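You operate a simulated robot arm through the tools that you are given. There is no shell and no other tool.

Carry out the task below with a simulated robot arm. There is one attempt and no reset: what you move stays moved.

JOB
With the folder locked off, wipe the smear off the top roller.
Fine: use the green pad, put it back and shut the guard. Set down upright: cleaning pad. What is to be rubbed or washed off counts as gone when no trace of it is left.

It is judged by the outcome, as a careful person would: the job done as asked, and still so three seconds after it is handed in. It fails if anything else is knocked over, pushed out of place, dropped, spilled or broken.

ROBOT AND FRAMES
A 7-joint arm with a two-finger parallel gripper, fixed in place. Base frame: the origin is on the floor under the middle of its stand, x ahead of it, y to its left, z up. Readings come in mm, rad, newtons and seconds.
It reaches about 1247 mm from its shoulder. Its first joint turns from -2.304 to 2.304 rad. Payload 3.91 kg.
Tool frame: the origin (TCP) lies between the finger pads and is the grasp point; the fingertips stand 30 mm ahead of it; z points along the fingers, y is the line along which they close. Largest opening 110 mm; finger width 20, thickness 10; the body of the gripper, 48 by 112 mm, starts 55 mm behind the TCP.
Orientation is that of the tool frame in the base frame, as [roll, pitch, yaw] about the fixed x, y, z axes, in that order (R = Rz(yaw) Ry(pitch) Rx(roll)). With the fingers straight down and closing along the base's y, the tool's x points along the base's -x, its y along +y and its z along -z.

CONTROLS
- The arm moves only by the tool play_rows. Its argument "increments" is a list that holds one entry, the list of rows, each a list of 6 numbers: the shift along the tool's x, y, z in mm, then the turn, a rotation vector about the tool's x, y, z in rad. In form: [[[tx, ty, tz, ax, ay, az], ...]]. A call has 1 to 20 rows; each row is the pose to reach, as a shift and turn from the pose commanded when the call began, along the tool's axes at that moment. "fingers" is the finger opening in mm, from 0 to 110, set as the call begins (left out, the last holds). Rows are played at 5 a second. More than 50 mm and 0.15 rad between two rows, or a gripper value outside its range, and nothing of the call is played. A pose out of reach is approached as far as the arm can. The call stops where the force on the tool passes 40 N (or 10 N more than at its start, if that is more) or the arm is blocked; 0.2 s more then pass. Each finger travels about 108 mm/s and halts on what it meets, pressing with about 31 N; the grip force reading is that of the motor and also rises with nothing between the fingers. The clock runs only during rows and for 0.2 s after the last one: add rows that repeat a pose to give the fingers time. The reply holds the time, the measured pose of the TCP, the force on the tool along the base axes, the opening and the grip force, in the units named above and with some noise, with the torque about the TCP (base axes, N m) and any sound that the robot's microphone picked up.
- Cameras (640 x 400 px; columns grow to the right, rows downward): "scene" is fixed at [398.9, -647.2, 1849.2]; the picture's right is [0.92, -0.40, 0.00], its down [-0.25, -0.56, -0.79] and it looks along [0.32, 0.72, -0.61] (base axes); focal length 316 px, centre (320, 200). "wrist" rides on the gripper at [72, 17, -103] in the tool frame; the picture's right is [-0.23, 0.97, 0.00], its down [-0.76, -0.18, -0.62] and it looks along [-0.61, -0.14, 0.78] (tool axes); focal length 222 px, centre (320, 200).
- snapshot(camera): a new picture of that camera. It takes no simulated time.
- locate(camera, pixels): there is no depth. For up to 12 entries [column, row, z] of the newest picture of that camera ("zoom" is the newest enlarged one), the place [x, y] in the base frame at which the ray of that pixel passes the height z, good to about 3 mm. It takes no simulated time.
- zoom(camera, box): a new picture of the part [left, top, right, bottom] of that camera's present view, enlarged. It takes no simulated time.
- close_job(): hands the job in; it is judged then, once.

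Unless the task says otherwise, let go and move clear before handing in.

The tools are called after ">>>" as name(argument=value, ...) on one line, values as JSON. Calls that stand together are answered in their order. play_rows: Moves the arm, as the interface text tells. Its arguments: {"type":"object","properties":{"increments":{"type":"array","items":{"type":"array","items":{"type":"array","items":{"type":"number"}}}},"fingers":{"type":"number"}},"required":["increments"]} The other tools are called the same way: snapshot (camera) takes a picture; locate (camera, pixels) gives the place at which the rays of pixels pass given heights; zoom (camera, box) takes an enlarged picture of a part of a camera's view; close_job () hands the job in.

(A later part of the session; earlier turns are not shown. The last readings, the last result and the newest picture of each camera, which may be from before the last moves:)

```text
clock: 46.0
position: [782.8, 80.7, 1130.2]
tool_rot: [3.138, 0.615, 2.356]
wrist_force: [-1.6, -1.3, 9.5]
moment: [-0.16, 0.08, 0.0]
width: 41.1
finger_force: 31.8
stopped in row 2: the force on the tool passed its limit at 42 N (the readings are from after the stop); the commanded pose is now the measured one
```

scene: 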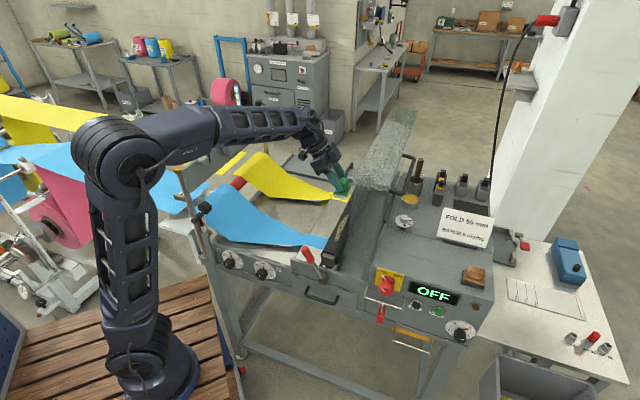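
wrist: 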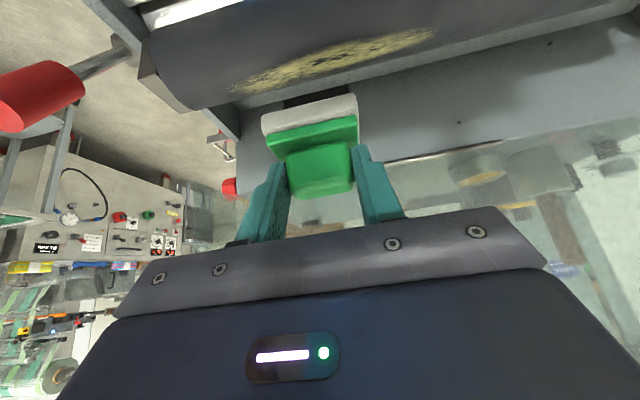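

Contact found at z≈1131 and the pad now presses about 9.5 N. I'll start wiping along the roller's axis with short strokes and check force and effect.

>>> play_rows(increments=[[[0, 12, 0, 0, 0, 0], [0, 24, 0, 0, 0, 0], [0, 36, 0, 0, 0, 0], [0, 24, 0, 0, 0, 0], [0, 12, 0, 0, 0, 0], [0, 0, 0, 0, 0, 0], [0, -12, 0, 0, 0, 0], [0, -24, 0, 0, 0, 0], [0, -12, 0, 0, 0, 0], [0, 0, 0, 0, 0, 0]]])

>>> zoom(camera="wrist", box=[130, 0, 470, 180])

>>> zoom(camera="scene", box=[320, 190, 365, 245])

```text
clock: 47.4
position: [790.4, 87.5, 1129.7]
tool_rot: [3.133, 0.616, 2.359]
wrist_force: [-4.8, 0.6, 7.8]
moment: [-0.28, 0.4, -0.13]
width: 41.2
finger_force: 31.0
stopped in row 6: the force on the tool passed its limit at 41 N (the readings are from after the stop); the commanded pose is now the measured one
```

```text
1.88 times, centred on (300, 90) of wrist
```

zoom: 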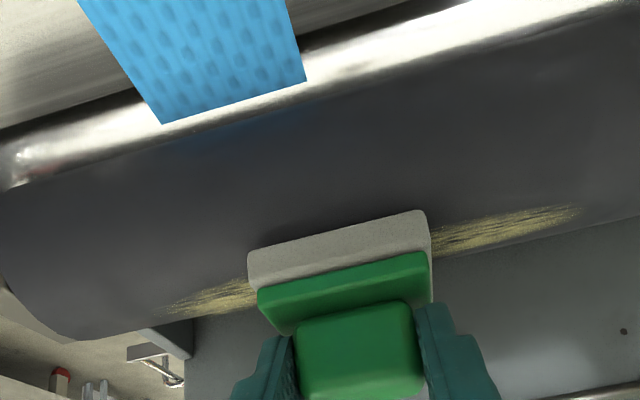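

```text
7.27 times, centred on (342, 218) of scene
```

zoom: 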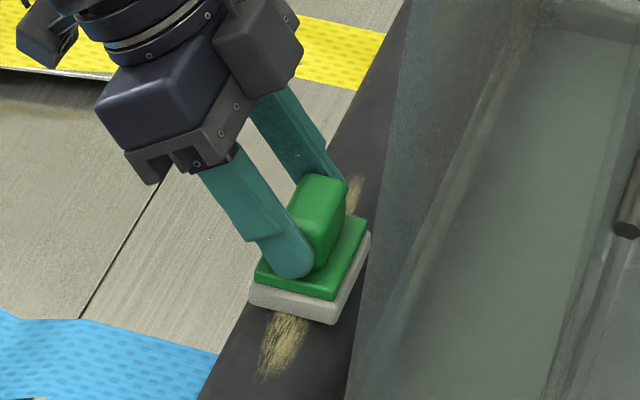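

It tripped at 41 N on the reverse stroke, but the wiped far part (wrist zoom (500,230)) already looks fainter. I'll ease the pressure slightly and wipe more slowly.

>>> play_rows(increments=[[[0, 6, 0, 0, 0, 0], [0, 12, 0, 0, 0, 0], [0, 18, 0, 0, 0, 0], [0, 24, 0, 0, 0, 0], [0, 30, 0, 0, 0, 0]]])

>>> play_rows(increments=[[[0, -6, 0, 0, 0, 0], [0, -12, 0, 0, 0, 0], [0, -18, 0, 0, 0, 0], [0, -24, 0, 0, 0, 0], [0, -30, 0, 0, 0, 0]]])

```text
clock: 48.5
position: [810.7, 110.4, 1130.9]
tool_rot: [3.134, 0.616, 2.359]
wrist_force: [-2.5, -4.8, 7.9]
moment: [-0.47, 0.19, -0.03]
width: 41.6
finger_force: 31.0
```

```text
clock: 49.8
position: [789.8, 89.3, 1129.9]
tool_rot: [3.131, 0.616, 2.357]
wrist_force: [7.7, 7.6, 16.6]
moment: [-0.09, -0.17, 0.12]
width: 41.2
finger_force: 31.2
```

Forward stroke presses ~8 N, backward ~17 N: workable. I'll run a full forward stroke to the far end of the smear.

>>> play_rows(increments=[[[0, 8, 0, 0.004, 0, 0], [0, 16, 0, 0.008, 0, 0], [0, 24, 0, 0.008, 0, 0], [0, 32, 0, 0.008, 0, 0], [0, 40, 0, 0.008, 0, 0], [0, 48, 0, 0.008, 0, 0], [0, 56, 0, 0.008, 0, 0], [0, 64, 0, 0.008, 0, 0], [0, 72, 0, 0.008, 0, 0], [0, 78, 0, 0.008, 0, 0]]])

>>> zoom(camera="wrist", box=[130, 0, 470, 180])

>>> zoom(camera="scene", box=[320, 180, 370, 245])

```text
clock: 52.0
position: [844.0, 144.1, 1130.0]
tool_rot: [3.142, 0.615, 2.36]
wrist_force: [-3.1, -2.2, 3.0]
moment: [-0.03, 0.03, 0.01]
width: 41.1
finger_force: 30.7
```

```text
1.88 times, centred on (300, 90) of wrist
```

zoom: 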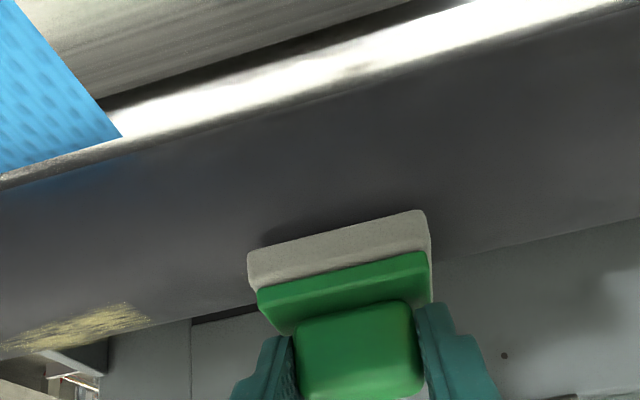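

```text
6.15 times, centred on (345, 212) of scene
```

zoom: 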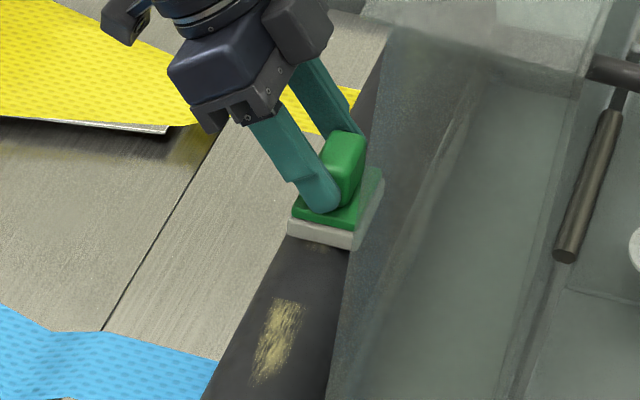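

Wiping works: the far part is clean; a faint trace remains near scene zoom (318,245) and the front patch at (275,340). Now a backward stroke.

>>> play_rows(increments=[[[0, -8, 0, 0, 0, 0], [0, -16, 0, 0, 0, 0], [0, -24, 0, 0, 0, 0], [0, -32, 0, 0, 0, 0], [0, -40, 0, 0, 0, 0], [0, -48, 0, 0, 0, 0], [0, -56, 0, 0, 0, 0], [0, -64, 0, 0, 0, 0], [0, -72, 0, 0, 0, 0]]])

```text
clock: 54.0
position: [794.0, 91.5, 1129.9]
tool_rot: [-3.141, 0.615, 2.357]
wrist_force: [-0.6, -0.2, 0.0]
moment: [0.0, 0.02, -0.03]
width: 41.2
finger_force: 31.2
```

The pad lost pressure (0 N) after the tilt correction. I'll lower it 1–1.5 mm until it presses again.

>>> play_rows(increments=[[[0.4, 0, 0.57, 0, 0, 0], [0.58, 0, 0.82, 0, 0, 0]]])

>>> play_rows(increments=[[[0.29, 0, 0.41, 0, 0, 0], [0.29, 0, 0.41, 0, 0, 0]]])

```text
clock: 54.5
position: [794.0, 92.0, 1130.6]
tool_rot: [3.139, 0.614, 2.357]
wrist_force: [-1.1, -1.9, 8.3]
moment: [-0.18, -0.01, -0.05]
width: 41.6
finger_force: 30.6
```

```text
clock: 55.1
position: [794.4, 94.5, 1131.0]
tool_rot: [3.141, 0.616, 2.358]
wrist_force: [-1.7, -1.1, 12.3]
moment: [-0.2, -0.06, -0.01]
width: 41.3
finger_force: 31.2
```

Pressing 12 N again. Stroking toward the front end of the smear.

>>> play_rows(increments=[[[0, -8, 0, 0, 0, 0], [0, -16, 0, 0, 0, 0], [0, -24, 0, 0, 0, 0], [0, -32, 0, 0, 0, 0], [0, -40, 0, 0, 0, 0]]])

>>> play_rows(increments=[[[0, -8, 0, 0, 0, 0], [0, -16, 0, 0, 0, 0], [0, -24, 0, 0, 0, 0], [0, -32, 0, 0, 0, 0], [0, -40, 0, 0, 0, 0]]])

>>> zoom(camera="wrist", box=[130, 0, 470, 180])

>>> zoom(camera="scene", box=[320, 180, 370, 245])

```text
clock: 56.4
position: [764.4, 65.4, 1130.8]
tool_rot: [3.137, 0.616, 2.356]
wrist_force: [13.6, 13.2, 33.4]
moment: [0.1, -0.72, 0.28]
width: 41.4
finger_force: 31.5
```

```text
clock: 57.5
position: [738.8, 37.2, 1129.7]
tool_rot: [3.141, 0.615, 2.358]
wrist_force: [14.6, 16.2, 35.3]
moment: [0.1, -0.72, 0.27]
width: 41.4
finger_force: 31.9
```

```text
1.88 times, centred on (300, 90) of wrist
```

zoom: 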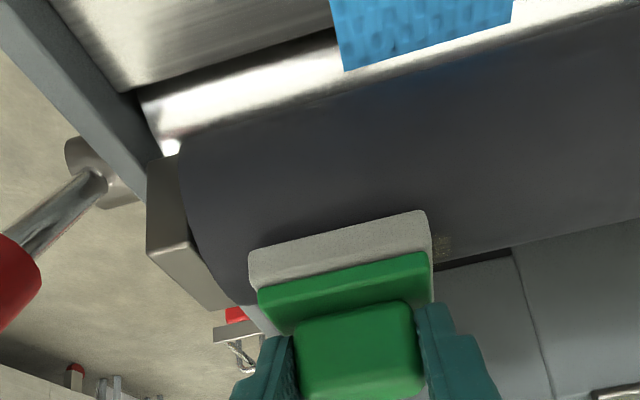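

```text
6.15 times, centred on (345, 212) of scene
```

zoom: 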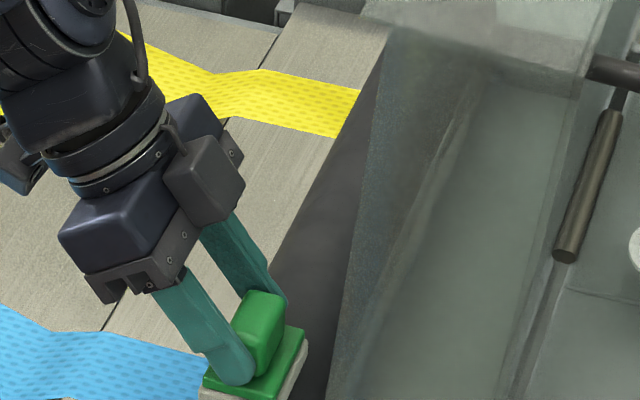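

Nearly all gone; one small patch remains at wrist zoom (442,245). I'll ease up half a millimetre and stroke over it forward and back.

>>> play_rows(increments=[[[-0.3, 0, -0.41, 0, 0, 0], [-0.3, 8, -0.41, 0, 0, 0], [-0.3, 16, -0.41, 0, 0, 0], [-0.3, 24, -0.41, 0, 0, 0], [-0.3, 32, -0.41, 0, 0, 0], [-0.3, 40, -0.41, 0, 0, 0], [-0.3, 48, -0.41, 0, 0, 0], [-0.3, 56, -0.41, 0, 0, 0]]])

>>> zoom(camera="wrist", box=[130, 0, 470, 180])

>>> zoom(camera="scene", box=[320, 190, 370, 255])

```text
clock: 58.1
position: [740.2, 35.8, 1130.6]
tool_rot: [-3.135, 0.616, 2.355]
wrist_force: [-1.7, -0.7, 17.1]
moment: [0.21, -0.44, -0.02]
width: 41.3
finger_force: 31.3
stopped in row 2: the force on the tool passed its limit at 58 N (the readings are from after the stop); the commanded pose is now the measured one
```

```text
1.88 times, centred on (300, 90) of wrist
```

zoom: 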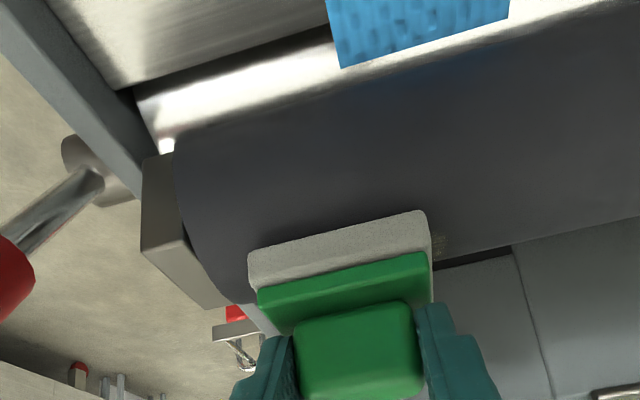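

```text
6.15 times, centred on (345, 222) of scene
```

zoom: 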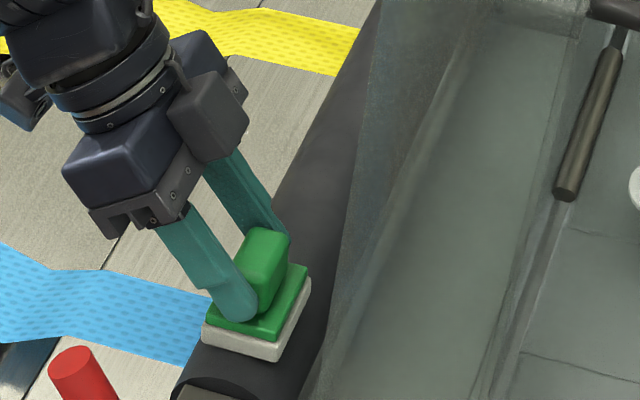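

Reversal raised the force again, now back to 17 N with a 0.4° tilt. I'll lift 0.7 mm, take out the tilt and stroke forward slowly.

>>> play_rows(increments=[[[-0.4, 0, -0.57, -0.006, 0, 0], [-0.4, 0, -0.57, -0.006, 0, 0]]])

>>> play_rows(increments=[[[0, 5, 0, 0, 0, 0], [0, 10, 0, 0, 0, 0], [0, 15, 0, 0, 0, 0], [0, 20, 0, 0, 0, 0], [0, 25, 0, 0, 0, 0], [0, 30, 0, 0, 0, 0], [0, 35, 0, 0, 0, 0], [0, 40, 0, 0, 0, 0]]])

>>> zoom(camera="wrist", box=[130, 0, 470, 180])

>>> zoom(camera="scene", box=[320, 190, 370, 255])

```text
clock: 58.8
position: [739.6, 36.9, 1130.5]
tool_rot: [-3.14, 0.614, 2.357]
wrist_force: [3.1, -1.9, 19.1]
moment: [-0.2, -0.32, 0.06]
width: 41.1
finger_force: 31.2
```

```text
clock: 60.0
position: [759.5, 55.4, 1130.5]
tool_rot: [3.141, 0.614, 2.355]
wrist_force: [-4.0, -1.3, 12.9]
moment: [0.12, -0.27, 0.0]
width: 41.3
finger_force: 30.8
stopped in row 6: the force on the tool passed its limit at 41 N (the readings are from after the stop); the commanded pose is now the measured one
```

```text
1.88 times, centred on (300, 90) of wrist
```

zoom: 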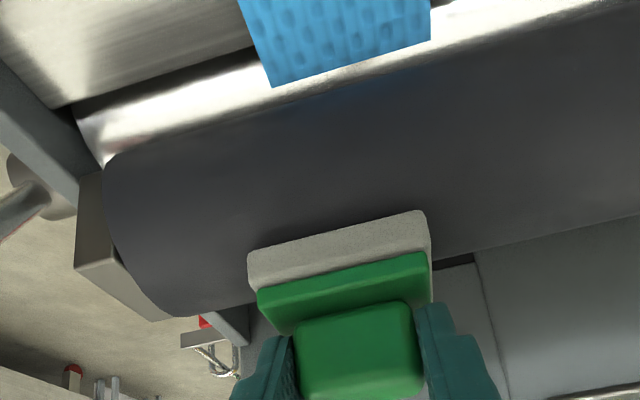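

```text
6.15 times, centred on (345, 222) of scene
```

zoom: 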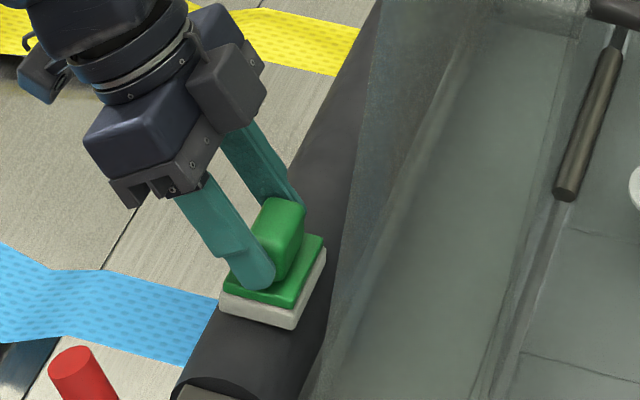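

No smear is visible on either side of the pad now. I'll ease pressure a little and finish one more full forward pass to the far end for safety.

>>> play_rows(increments=[[[-0.25, 0, -0.35, 0, 0, 0], [-0.25, 6, -0.35, 0, 0, 0], [-0.25, 12, -0.35, 0, 0, 0], [-0.25, 18, -0.35, 0, 0, 0], [-0.25, 24, -0.35, 0, 0, 0], [-0.25, 30, -0.35, 0, 0, 0], [-0.25, 36, -0.35, 0, 0, 0], [-0.25, 42, -0.35, 0, 0, 0]]])

>>> play_rows(increments=[[[0, 8, 0, 0, 0, 0], [0, 16, 0, 0, 0, 0], [0, 24, 0, 0, 0, 0], [0, 32, 0, 0, 0, 0], [0, 40, 0, 0, 0, 0], [0, 48, 0, 0, 0, 0], [0, 56, 0, 0, 0, 0], [0, 64, 0, 0, 0, 0], [0, 72, 0, 0, 0, 0], [0, 80, 0, 0, 0, 0]]])

>>> zoom(camera="scene", box=[320, 190, 370, 255])

>>> zoom(camera="wrist", box=[130, 0, 470, 180])

```text
clock: 61.9
position: [787.3, 82.2, 1129.6]
tool_rot: [-3.141, 0.614, 2.355]
wrist_force: [-11.2, -6.7, 18.2]
moment: [-0.25, 0.22, -0.12]
width: 41.3
finger_force: 31.5
```

```text
clock: 64.0
position: [845.0, 141.0, 1129.7]
tool_rot: [-3.14, 0.616, 2.354]
wrist_force: [-10.2, -8.7, 19.3]
moment: [-0.4, 0.02, -0.16]
width: 41.3
finger_force: 31.1
```

```text
6.15 times, centred on (345, 222) of scene
```

zoom: 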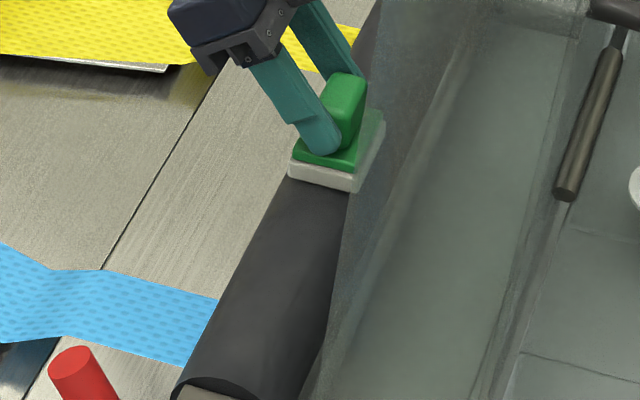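

```text
1.88 times, centred on (300, 90) of wrist
```

zoom: 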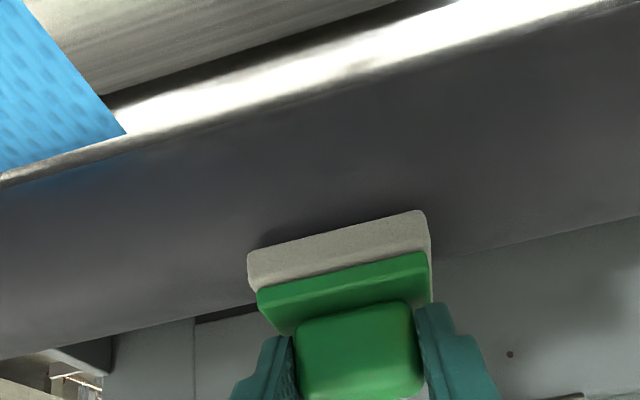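

The roller looks clean over the whole length. I'll lift the pad off and inspect the roller from both cameras.

>>> play_rows(increments=[[[-5.8, 0, -8.2, 0, 0, 0], [-20, 0, -28.5, 0, 0, 0], [-34.5, 0, -49.1, 0, 0, 0], [-57.5, 0, -81.8, 0, 0, 0]]])

>>> zoom(camera="scene", box=[322, 195, 362, 250])

>>> zoom(camera="wrist", box=[0, 0, 470, 180])

>>> snapshot(camera="scene")

```text
clock: 65.0
position: [844.9, 140.9, 1227.9]
tool_rot: [-3.14, 0.616, 2.356]
wrist_force: [-0.5, -0.3, -0.4]
moment: [0.01, 0.02, -0.01]
width: 41.4
finger_force: 30.8
```

```text
7.27 times, centred on (342, 222) of scene
```

zoom: 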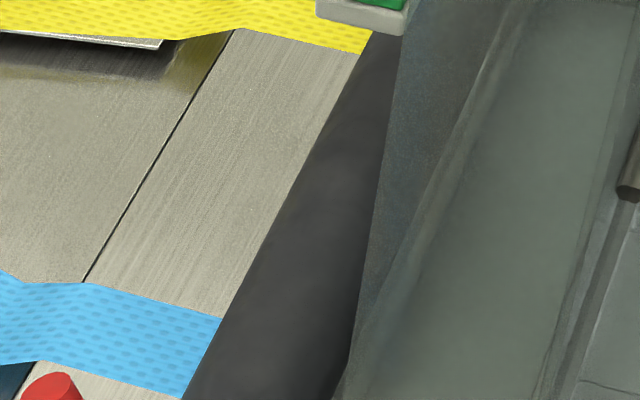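

```text
1.36 times, centred on (235, 90) of wrist
```

zoom: 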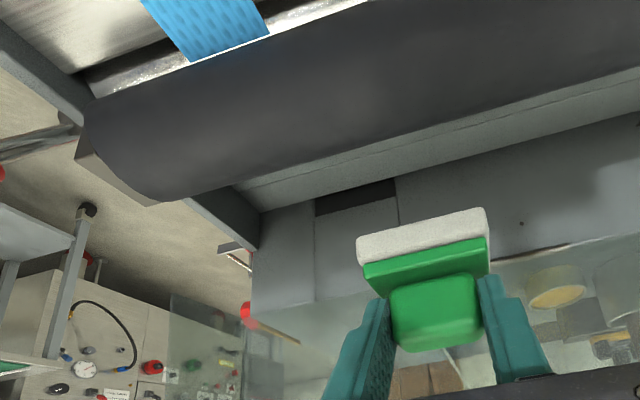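

```text
taken
```

scene: 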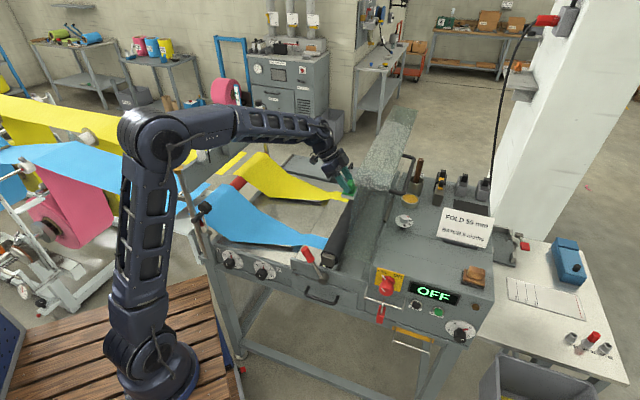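

Both views show a plain dark roller. One closer look for faint residue before I carry the pad back.

>>> zoom(camera="wrist", box=[80, 20, 280, 150])

>>> zoom(camera="wrist", box=[260, 0, 480, 110])

>>> zoom(camera="scene", box=[330, 200, 360, 230])

```text
3.08 times, centred on (180, 85) of wrist
```

zoom: 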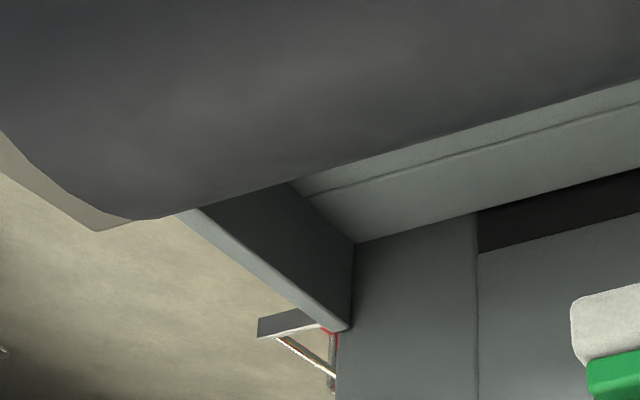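

```text
2.91 times, centred on (370, 55) of wrist
```

zoom: 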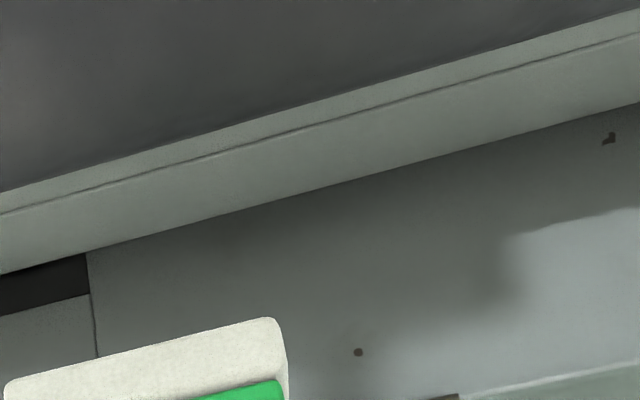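

```text
13.33 times, centred on (345, 215) of scene
```

zoom: 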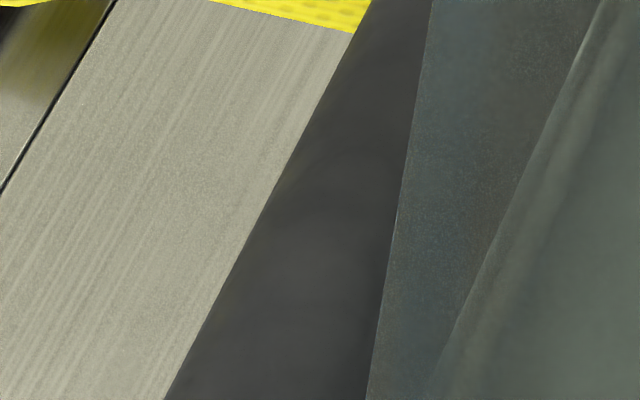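

The roller is spotless. I'll check the pad hasn't shifted in the grip by comparing with the earlier view box.

>>> zoom(camera="wrist", box=[230, 70, 420, 220])

```text
2.67 times, centred on (325, 145) of wrist
```

zoom: 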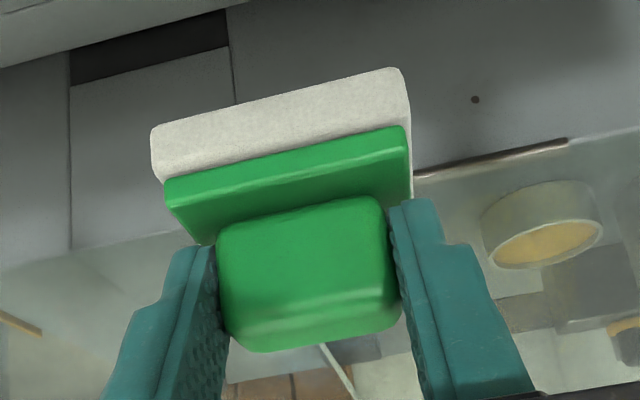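

The pad slid up only ~2–3 mm in the grip and is still level. I'll raise it and carry it back toward the front of the machine.

>>> play_rows(increments=[[[-19, 0, -27, 0, 0, 0], [-37, -15, -54, 0, 0, 0], [-36, -58, -55, 0, 0, 0], [-35, -102, -56, 0, 0, 0], [-34, -147, -57, 0, 0, 0], [-33, -192, -58, 0, 0, 0], [-31, -237, -59, 0, 0, 0], [-30, -282, -60, 0, 0, 0], [-29, -327, -61, 0, 0, 0], [-27, -372, -62, 0, 0, 0], [-25.7, -416, -62.6, 0, 0, 0]]])

>>> snapshot(camera="scene")

```text
clock: 67.5
position: [542.9, -139.4, 1295.0]
tool_rot: [-3.138, 0.614, 2.358]
wrist_force: [0.3, 0.1, -1.5]
moment: [-0.03, 0.08, 0.0]
width: 41.4
finger_force: 31.2
```

```text
taken
```

scene: 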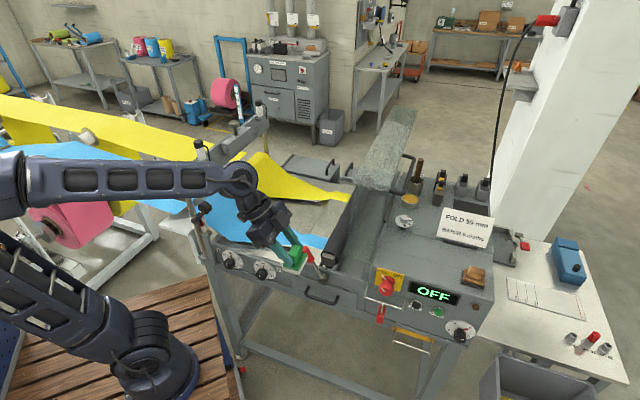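

Rotating the pad back by +90° about the vertical to its original heading.

>>> play_rows(increments=[[[0, 0, 0, -0.082, 0, -0.117], [0, 0, 0, -0.164, 0, -0.234], [0, 0, 0, -0.246, 0, -0.35], [0, 0, 0, -0.328, 0, -0.467], [0, 0, 0, -0.41, 0, -0.584], [0, 0, 0, -0.493, 0, -0.701], [0, 0, 0, -0.575, 0, -0.818], [0, 0, 0, -0.657, 0, -0.935], [0, 0, 0, -0.739, 0, -1.051], [0, 0, 0, -0.821, 0, -1.168], [0, 0, 0, -0.905, 0, -1.287]]])

>>> zoom(camera="scene", box=[310, 180, 380, 270])

```text
clock: 69.8
position: [539.8, -141.3, 1295.6]
tool_rot: [-3.141, 0.611, -2.352]
wrist_force: [-0.2, -0.5, 0.0]
moment: [-0.02, 0.0, -0.01]
width: 41.5
finger_force: 30.6
```

```text
4.44 times, centred on (345, 225) of scene
```

zoom: 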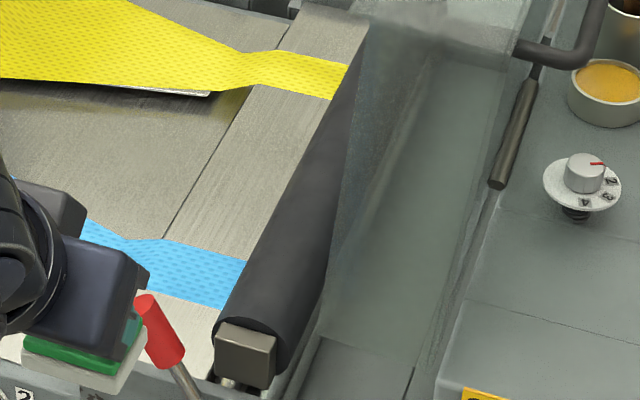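

The roller is clean in full view. Now moving across to in front of the pad's home.

>>> play_rows(increments=[[[0, -40, 0, 0, 0, 0], [0, -80, 0, 0, 0, 0], [0, -120, 0, 0, 0, 0], [0, -160, 0, 0, 0, 0], [0, -200, 0, 0, 0, 0], [0, -240, 0, 0, 0, 0], [0, -280, 0, 0, 0, 0], [0, -320, 0, 0, 0, 0], [0, -358.9, 0, 0, 0, -0.002]]])

```text
clock: 71.8
position: [794.5, -392.8, 1296.1]
tool_rot: [-3.138, 0.612, -2.352]
wrist_force: [-0.4, 0.9, 0.6]
moment: [-0.06, 0.0, -0.03]
width: 41.2
finger_force: 30.8
```

At (u=839.5, v=284). I'll advance to hover 60 mm above the pad's home spot.

>>> play_rows(increments=[[[-22, -1, 31, 0, 0, 0], [-45, -1, 62, 0, 0, 0], [-68, -1, 93, 0, 0, 0], [-91, -1, 123, 0, 0, 0], [-114, -1, 153, 0, 0, 0], [-136.5, -1, 182.5, 0, 0, 0]]])

>>> snapshot(camera="scene")

>>> snapshot(camera="wrist")

```text
clock: 73.2
position: [948.2, -243.8, 1226.3]
tool_rot: [-3.138, 0.612, -2.352]
wrist_force: [-1.2, -0.5, -0.3]
moment: [-0.01, -0.02, -0.01]
width: 41.3
finger_force: 30.7
```

```text
taken
```

scene: 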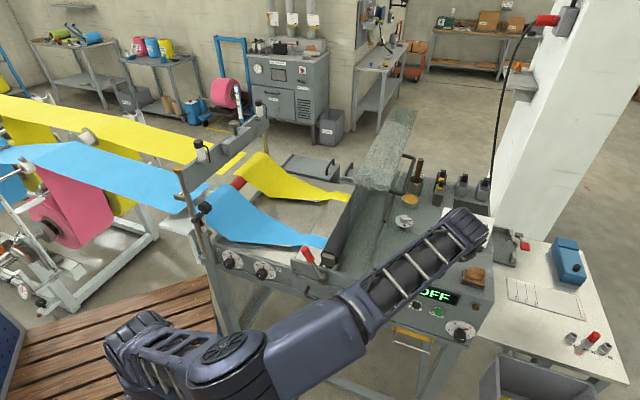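

```text
taken
```

wrist: 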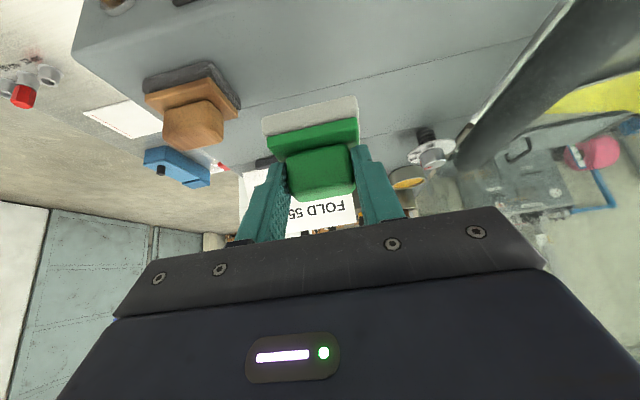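

The arm's elbow has swung to a low, front-side posture passing in front of the panel. I'll check that it isn't touching the isolator or padlock before going on.

>>> zoom(camera="scene", box=[330, 190, 510, 350])

>>> zoom(camera="scene", box=[100, 260, 420, 400])

>>> zoom(camera="wrist", box=[80, 0, 640, 240])

```text
2.50 times, centred on (420, 270) of scene
```

zoom: 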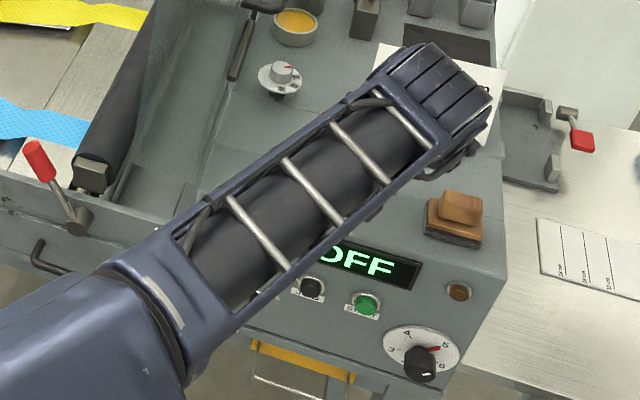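

```text
2.00 times, centred on (260, 330) of scene
```

zoom: 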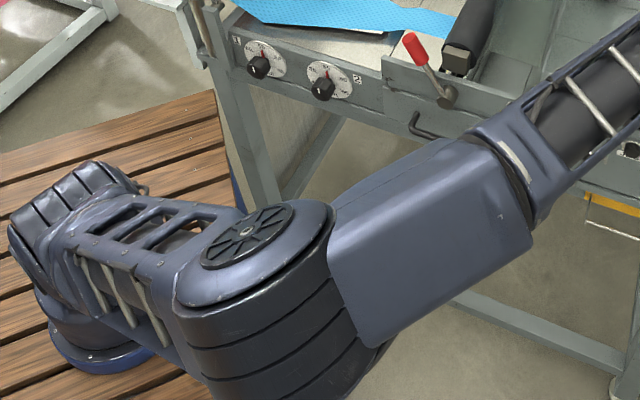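

```text
1.14 times, centred on (360, 120) of wrist
```

zoom: 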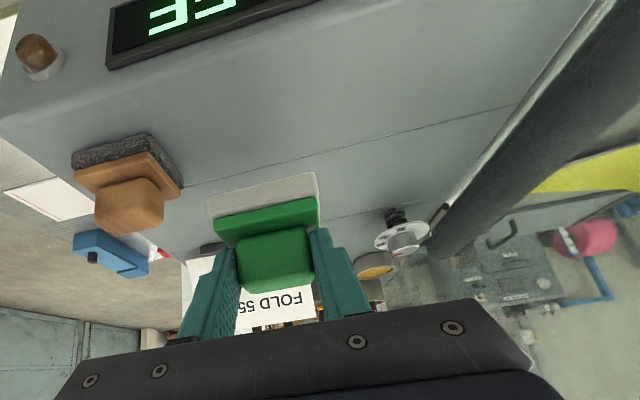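

Elbow works out to about (349,−315,1247), with the forearm ~200 mm in front of and well above the isolator, so it is clear. I'll fine-align and lower the pad toward its spot.

>>> play_rows(increments=[[[8, 2.3, 16, -0.003, 0, 0.002], [18, 2.3, 30, -0.003, 0, 0.002], [27.8, 2.3, 44, -0.003, 0, 0.002], [27.8, 2.3, 44, -0.003, 0, 0.002]]])

>>> snapshot(camera="wrist")

>>> zoom(camera="wrist", box=[200, 60, 440, 220])

```text
clock: 74.2
position: [948.8, -239.3, 1173.5]
tool_rot: [3.141, 0.61, -2.355]
wrist_force: [-0.5, 0.6, 0.1]
moment: [0.02, 0.01, -0.01]
width: 41.1
finger_force: 31.1
```

```text
taken
```

wrist: 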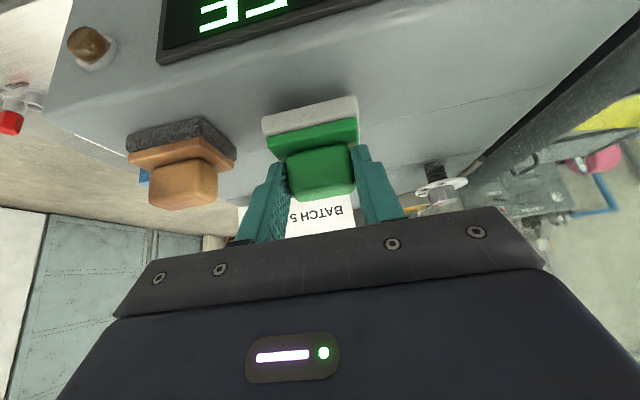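

```text
2.50 times, centred on (320, 140) of wrist
```

zoom: 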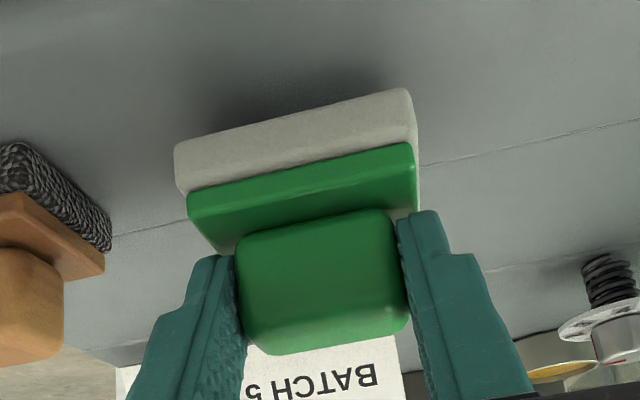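

Aligned over home with a soft shadow below the felt. Lowering the last millimetres in small steps.

>>> play_rows(increments=[[[2.3, 0, 3.3, 0, 0, 0], [4, 0, 5.7, 0, 0, 0]]])

>>> play_rows(increments=[[[0.86, 0, 1.23, 0, 0, 0], [1.44, 0, 2.05, 0, 0, 0]]])

>>> play_rows(increments=[[[0.58, 0, 0.82, 0, 0, 0], [0.86, 0, 1.23, 0, 0, 0]]])

```text
clock: 74.8
position: [948.3, -240.4, 1165.7]
tool_rot: [3.14, 0.611, -2.354]
wrist_force: [0.0, -0.6, -0.5]
moment: [0.0, 0.01, 0.02]
width: 41.2
finger_force: 31.1
```

```text
clock: 75.5
position: [947.4, -238.0, 1163.8]
tool_rot: [3.14, 0.612, -2.353]
wrist_force: [-0.4, -1.4, -1.7]
moment: [0.0, 0.0, 0.03]
width: 41.5
finger_force: 30.9
```

```text
clock: 76.0
position: [947.7, -239.2, 1161.3]
tool_rot: [3.14, 0.61, -2.355]
wrist_force: [-0.3, 1.4, -0.9]
moment: [-0.04, 0.04, 0.03]
width: 41.3
finger_force: 30.7
```

No contact yet at 1161.3, as expected from the small slip. Continuing in ~1 mm steps.

>>> play_rows(increments=[[[0.58, 0, 0.82, 0, 0, 0], [0.58, 0, 0.82, 0, 0, 0]]])

>>> play_rows(increments=[[[0.58, 0, 0.82, 0, 0, 0], [0.58, 0, 0.82, 0, 0, 0]]])

>>> zoom(camera="wrist", box=[200, 60, 440, 220])

```text
clock: 76.7
position: [948.1, -238.4, 1162.3]
tool_rot: [-3.141, 0.612, -2.354]
wrist_force: [-0.2, -1.9, 6.6]
moment: [0.1, -0.12, -0.01]
width: 41.5
finger_force: 30.7
```

```text
clock: 77.2
position: [948.0, -238.0, 1162.2]
tool_rot: [3.141, 0.612, -2.354]
wrist_force: [-3.7, -3.0, 14.4]
moment: [0.13, 0.01, 0.02]
width: 41.3
finger_force: 31.1
```

```text
2.50 times, centred on (320, 140) of wrist
```

zoom: 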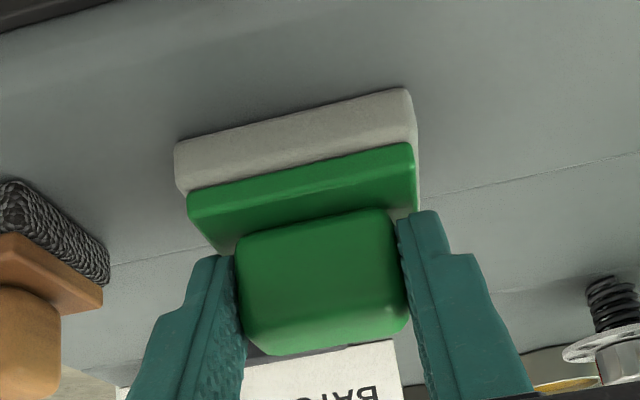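

Pad is seated, pressing 14 N. I'll relieve it by ~0.8 mm, then open the fingers.

>>> play_rows(increments=[[[-0.46, 0, -0.65, 0, 0, 0], [-0.46, 0, -0.65, 0, 0, 0]]])

>>> play_rows(increments=[[[0, 0, 0, 0, 0, 0], [0, 0, 0, 0, 0, 0], [0, 0, 0, 0, 0, 0]]], fingers=70)

>>> zoom(camera="wrist", box=[200, 60, 440, 220])

```text
clock: 77.8
position: [947.0, -238.4, 1161.5]
tool_rot: [-3.142, 0.609, -2.353]
wrist_force: [-2.5, -1.5, 11.8]
moment: [0.12, -0.09, 0.03]
width: 41.5
finger_force: 31.4
```

```text
clock: 78.7
position: [947.9, -239.4, 1162.5]
tool_rot: [3.14, 0.61, -2.354]
wrist_force: [0.6, 1.6, 5.4]
moment: [-0.08, -0.23, 0.07]
width: 69.9
finger_force: 0.3
```

```text
2.50 times, centred on (320, 140) of wrist
```

zoom: 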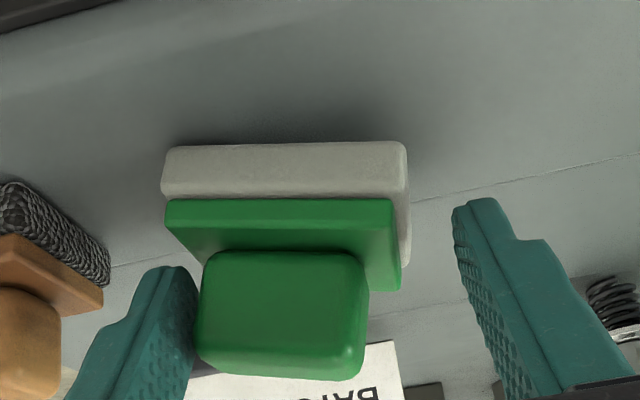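

On opening, the pad got dragged and turned by one finger (wrist zoom: block at (280,310) touching the left finger), because a fingertip pressed on its plate. I'll raise the tool 3 mm and check it is free before re-centring.

>>> play_rows(increments=[[[-0.9, 0, -1.2, 0, 0, 0], [-1.72, 0, -2.46, 0, 0, 0], [-1.72, 0, -2.46, 0, 0, 0]]])

>>> zoom(camera="wrist", box=[200, 60, 440, 220])

>>> snapshot(camera="scene")

```text
clock: 79.5
position: [947.5, -239.9, 1164.3]
tool_rot: [3.139, 0.612, -2.354]
wrist_force: [-0.3, 0.3, 0.0]
moment: [0.0, 0.01, 0.0]
width: 69.8
finger_force: 0.0
```

```text
2.50 times, centred on (320, 140) of wrist
```

zoom: 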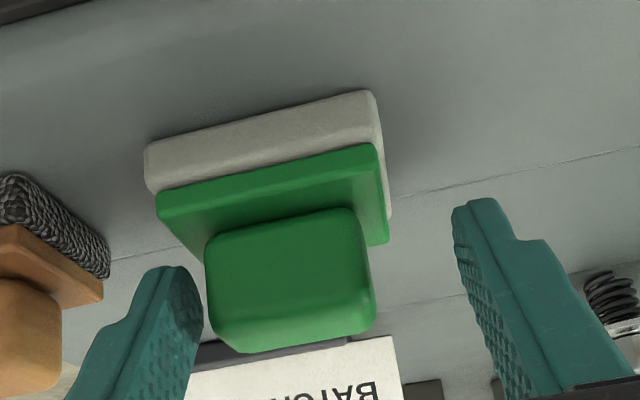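

```text
taken
```

scene: 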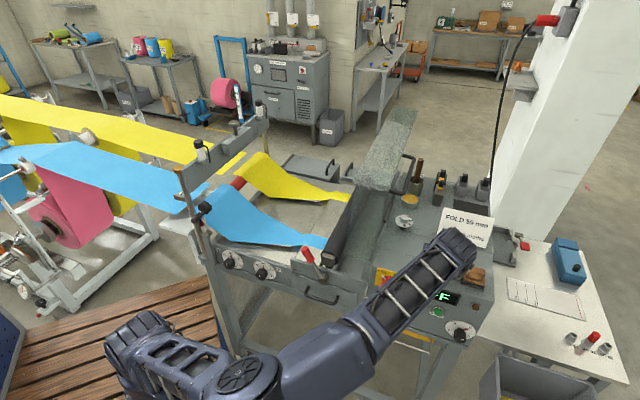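

The pad has settled flat with its original heading, just ~9 mm too far toward +u (block at zoom (288,280)). I'll close the fingers to 43 mm, slightly wider than the block, to push it back to centre without gripping it.

>>> play_rows(increments=[[[0, 0, 0, 0, 0, 0], [0, 0, 0, 0, 0, 0], [0, 0, 0, 0, 0, 0]]], fingers=52)

>>> play_rows(increments=[[[0, 0, 0, 0, 0, 0], [0, 0, 0, 0, 0, 0], [0, 0, 0, 0, 0, 0]]], fingers=43)

>>> zoom(camera="wrist", box=[200, 60, 440, 220])

```text
clock: 80.2
position: [947.2, -239.7, 1164.4]
tool_rot: [3.14, 0.609, -2.355]
wrist_force: [-0.7, 0.1, 1.1]
moment: [0.0, -0.02, -0.04]
width: 52.0
finger_force: 0.1
```

```text
clock: 81.0
position: [948.0, -239.7, 1165.0]
tool_rot: [3.139, 0.61, -2.353]
wrist_force: [0.0, 0.1, -0.1]
moment: [0.01, 0.0, -0.02]
width: 42.9
finger_force: 0.1
```

```text
2.50 times, centred on (320, 140) of wrist
```

zoom: 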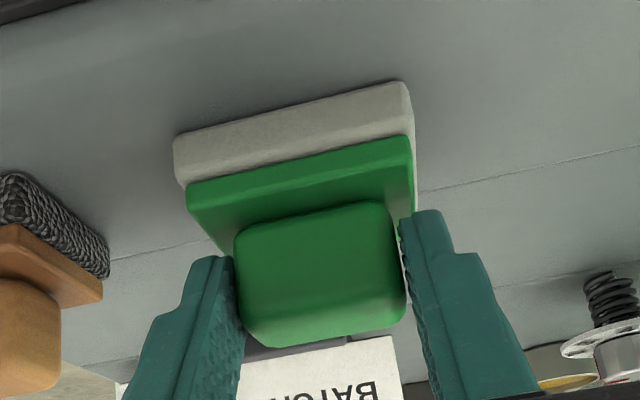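

The pad is re-centred at its home with a small gap at the right finger and zero force. Opening again.

>>> play_rows(increments=[[[0, 0, 0, 0, 0, 0], [0, 0, 0, 0, 0, 0], [0, 0, 0, 0, 0, 0]]], fingers=70)

>>> zoom(camera="wrist", box=[200, 60, 440, 220])

```text
clock: 81.8
position: [948.0, -239.2, 1164.2]
tool_rot: [3.139, 0.611, -2.354]
wrist_force: [-0.5, -0.2, -0.7]
moment: [-0.02, -0.01, 0.0]
width: 69.9
finger_force: 0.0
```

```text
2.50 times, centred on (320, 140) of wrist
```

zoom: 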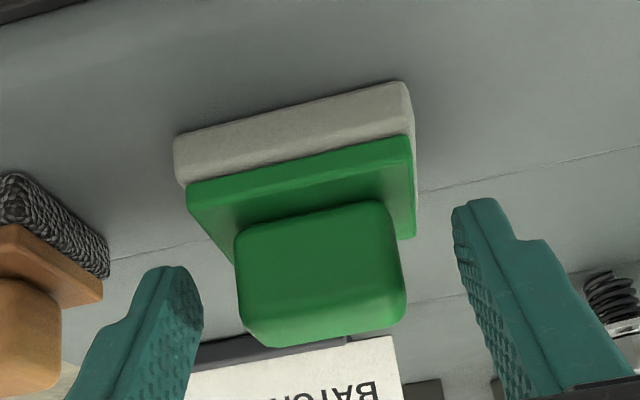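

The pad stands free and flat at its home. I'll back out along the tool axis, then compare its place with the start picture.

>>> play_rows(increments=[[[0, 0, -20, 0, 0, 0], [0, 0, -50, 0, 0, 0], [0, 0, -90, 0, 0, 0], [0, 0, -130, 0, 0, 0], [-4, 0, -175, 0, 0, 0], [-8, 0, -220, 0, 0, 0], [-12, 0, -265, 0, 0, 0]]])

>>> snapshot(camera="scene")

>>> snapshot(camera="wrist")

>>> zoom(camera="scene", box=[416, 245, 496, 295])

```text
clock: 83.5
position: [846.7, -338.8, 1387.4]
tool_rot: [3.14, 0.612, -2.356]
wrist_force: [1.1, -0.4, -1.1]
moment: [-0.04, -0.01, 0.0]
width: 70.0
finger_force: 0.1
```

```text
taken
```

scene: 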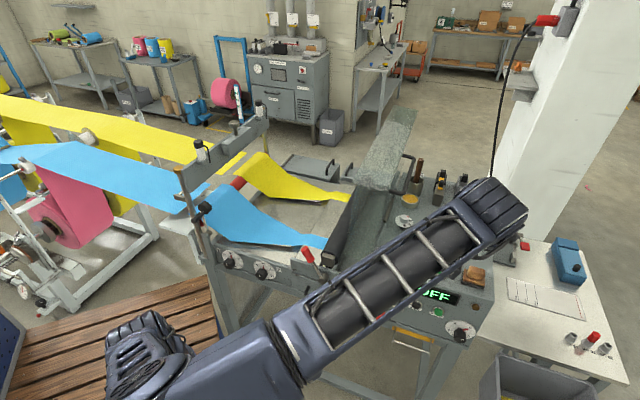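

```text
taken
```

wrist: 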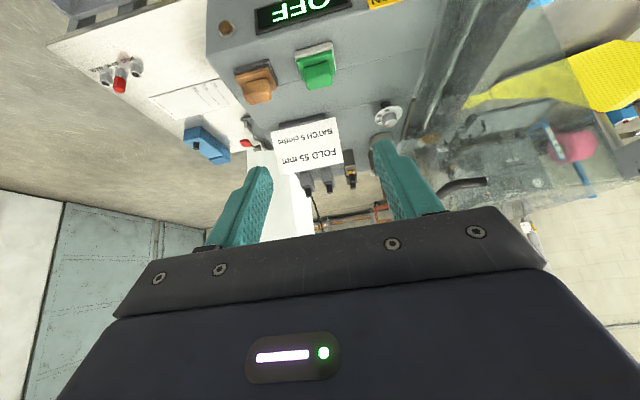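

```text
8.00 times, centred on (456, 270) of scene
```

zoom: 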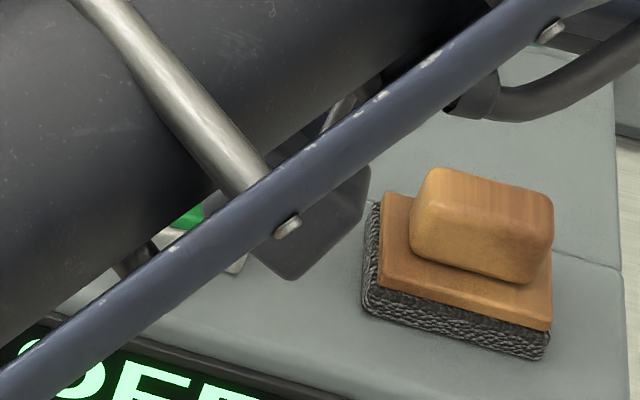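

The brown pad is unmoved and the green pad's spot is hidden by the arm for now. I'll raise the arm in front of the machine and watch the elbow posture before going over the guard.

>>> play_rows(increments=[[[-21.6, 0, -30.8, 0, 0, 0], [-43.2, 0, -61.6, 0, 0, 0], [-64.9, 0, -92.5, 0, 0, 0]]], fingers=30)

>>> play_rows(increments=[[[0, 10, 0, 0, 0.12, 0], [0, 20, 0, 0, 0.24, 0], [0, 30, 0, 0, 0.36, 0], [0, 40, 0, 0, 0.48, 0], [0, 50, 0, 0, 0.612, 0]]])

>>> snapshot(camera="scene")

>>> snapshot(camera="wrist")

```text
clock: 84.2
position: [847.9, -339.2, 1501.9]
tool_rot: [3.138, 0.61, -2.357]
wrist_force: [0.6, -0.5, 0.7]
moment: [0.05, 0.0, -0.02]
width: 29.9
finger_force: 0.0
```

```text
clock: 85.5
position: [812.5, -305.3, 1502.5]
tool_rot: [3.14, -0.001, -2.355]
wrist_force: [-1.0, -0.2, 0.8]
moment: [0.04, -0.02, -0.01]
width: 30.2
finger_force: 0.1
```

```text
taken
```

scene: 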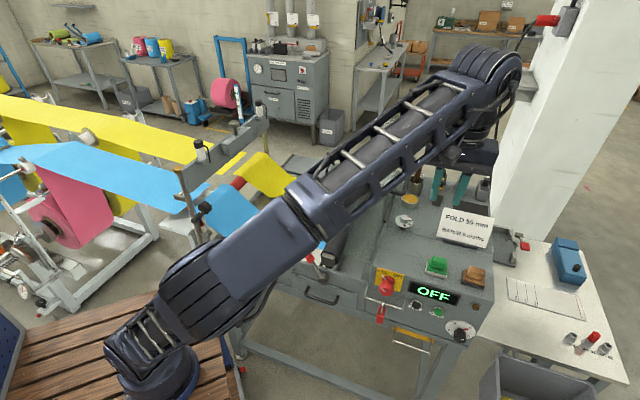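

```text
taken
```

wrist: 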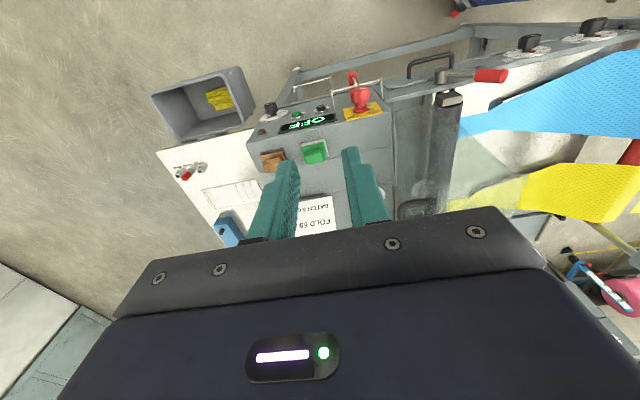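

The elbow is back at a decent height, and both pads, knob and display are visible again. I'll verify the green pad's place versus the start.

>>> zoom(camera="scene", box=[416, 245, 496, 295])

>>> zoom(camera="scene", box=[360, 260, 424, 330])

```text
8.00 times, centred on (456, 270) of scene
```

zoom: 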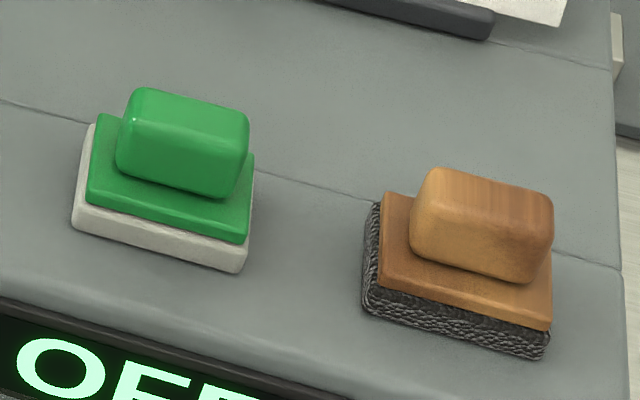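

```text
5.71 times, centred on (392, 295) of scene
```

zoom: 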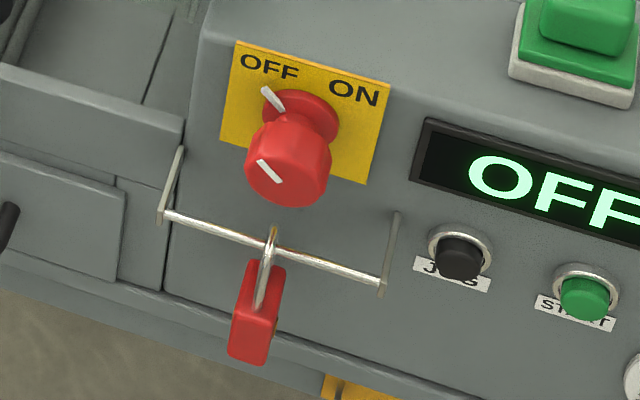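

The green pad is within a millimetre of its start place, and knob and padlock are unchanged. Now I move above the open guard's handle.

>>> play_rows(increments=[[[-36, 14, 0, 0, 0, 0], [-72, 28, 0, 0, 0, 0], [-108, 42, 0, 0, 0, 0], [-144, 56, 5, 0, 0, 0], [-178, 70, 12, 0, 0, 0], [-211.5, 84, 23, 0, 0, 0]]], fingers=24)

>>> snapshot(camera="wrist")

>>> snapshot(camera="scene")

```text
clock: 86.8
position: [815.5, -153.0, 1459.4]
tool_rot: [3.14, 0.0, -2.354]
wrist_force: [0.1, 0.0, -0.6]
moment: [-0.04, -0.01, 0.01]
width: 23.8
finger_force: 0.1
out of reach, approached as far as the arm can: row 2, 3, 4, 5, 6
```

```text
taken
```

wrist: 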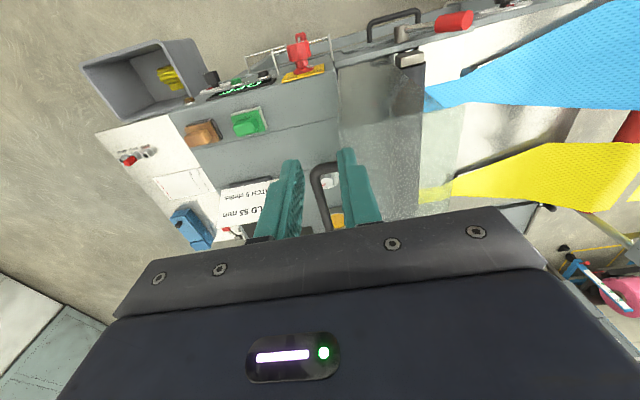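

```text
taken
```

scene: 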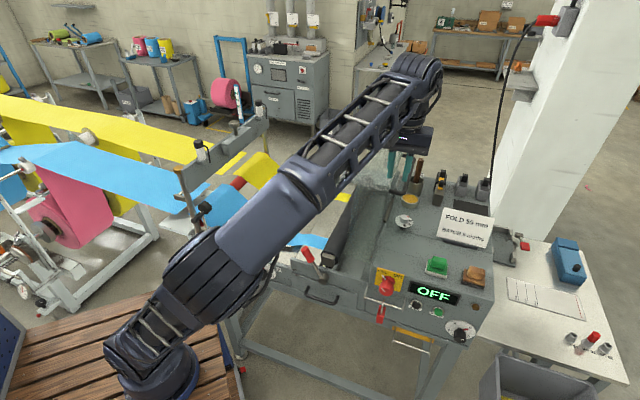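

The vertical tool pose over the handle is out of reach in this elbow posture (stopped at u=685, v=468, z=1459). A tool leaned toward the front can still grip the bar across u, so I'll lean it step by step and see where the arm settles.

>>> play_rows(increments=[[[0, 0, 0, 0, -0.05, 0], [0, 0, 0, 0, -0.1, 0]]])

```text
clock: 87.5
position: [813.1, -152.0, 1461.8]
tool_rot: [-3.141, 0.099, -2.354]
wrist_force: [0.4, 0.1, -0.5]
moment: [0.01, -0.02, -0.03]
width: 24.2
finger_force: 0.1
```

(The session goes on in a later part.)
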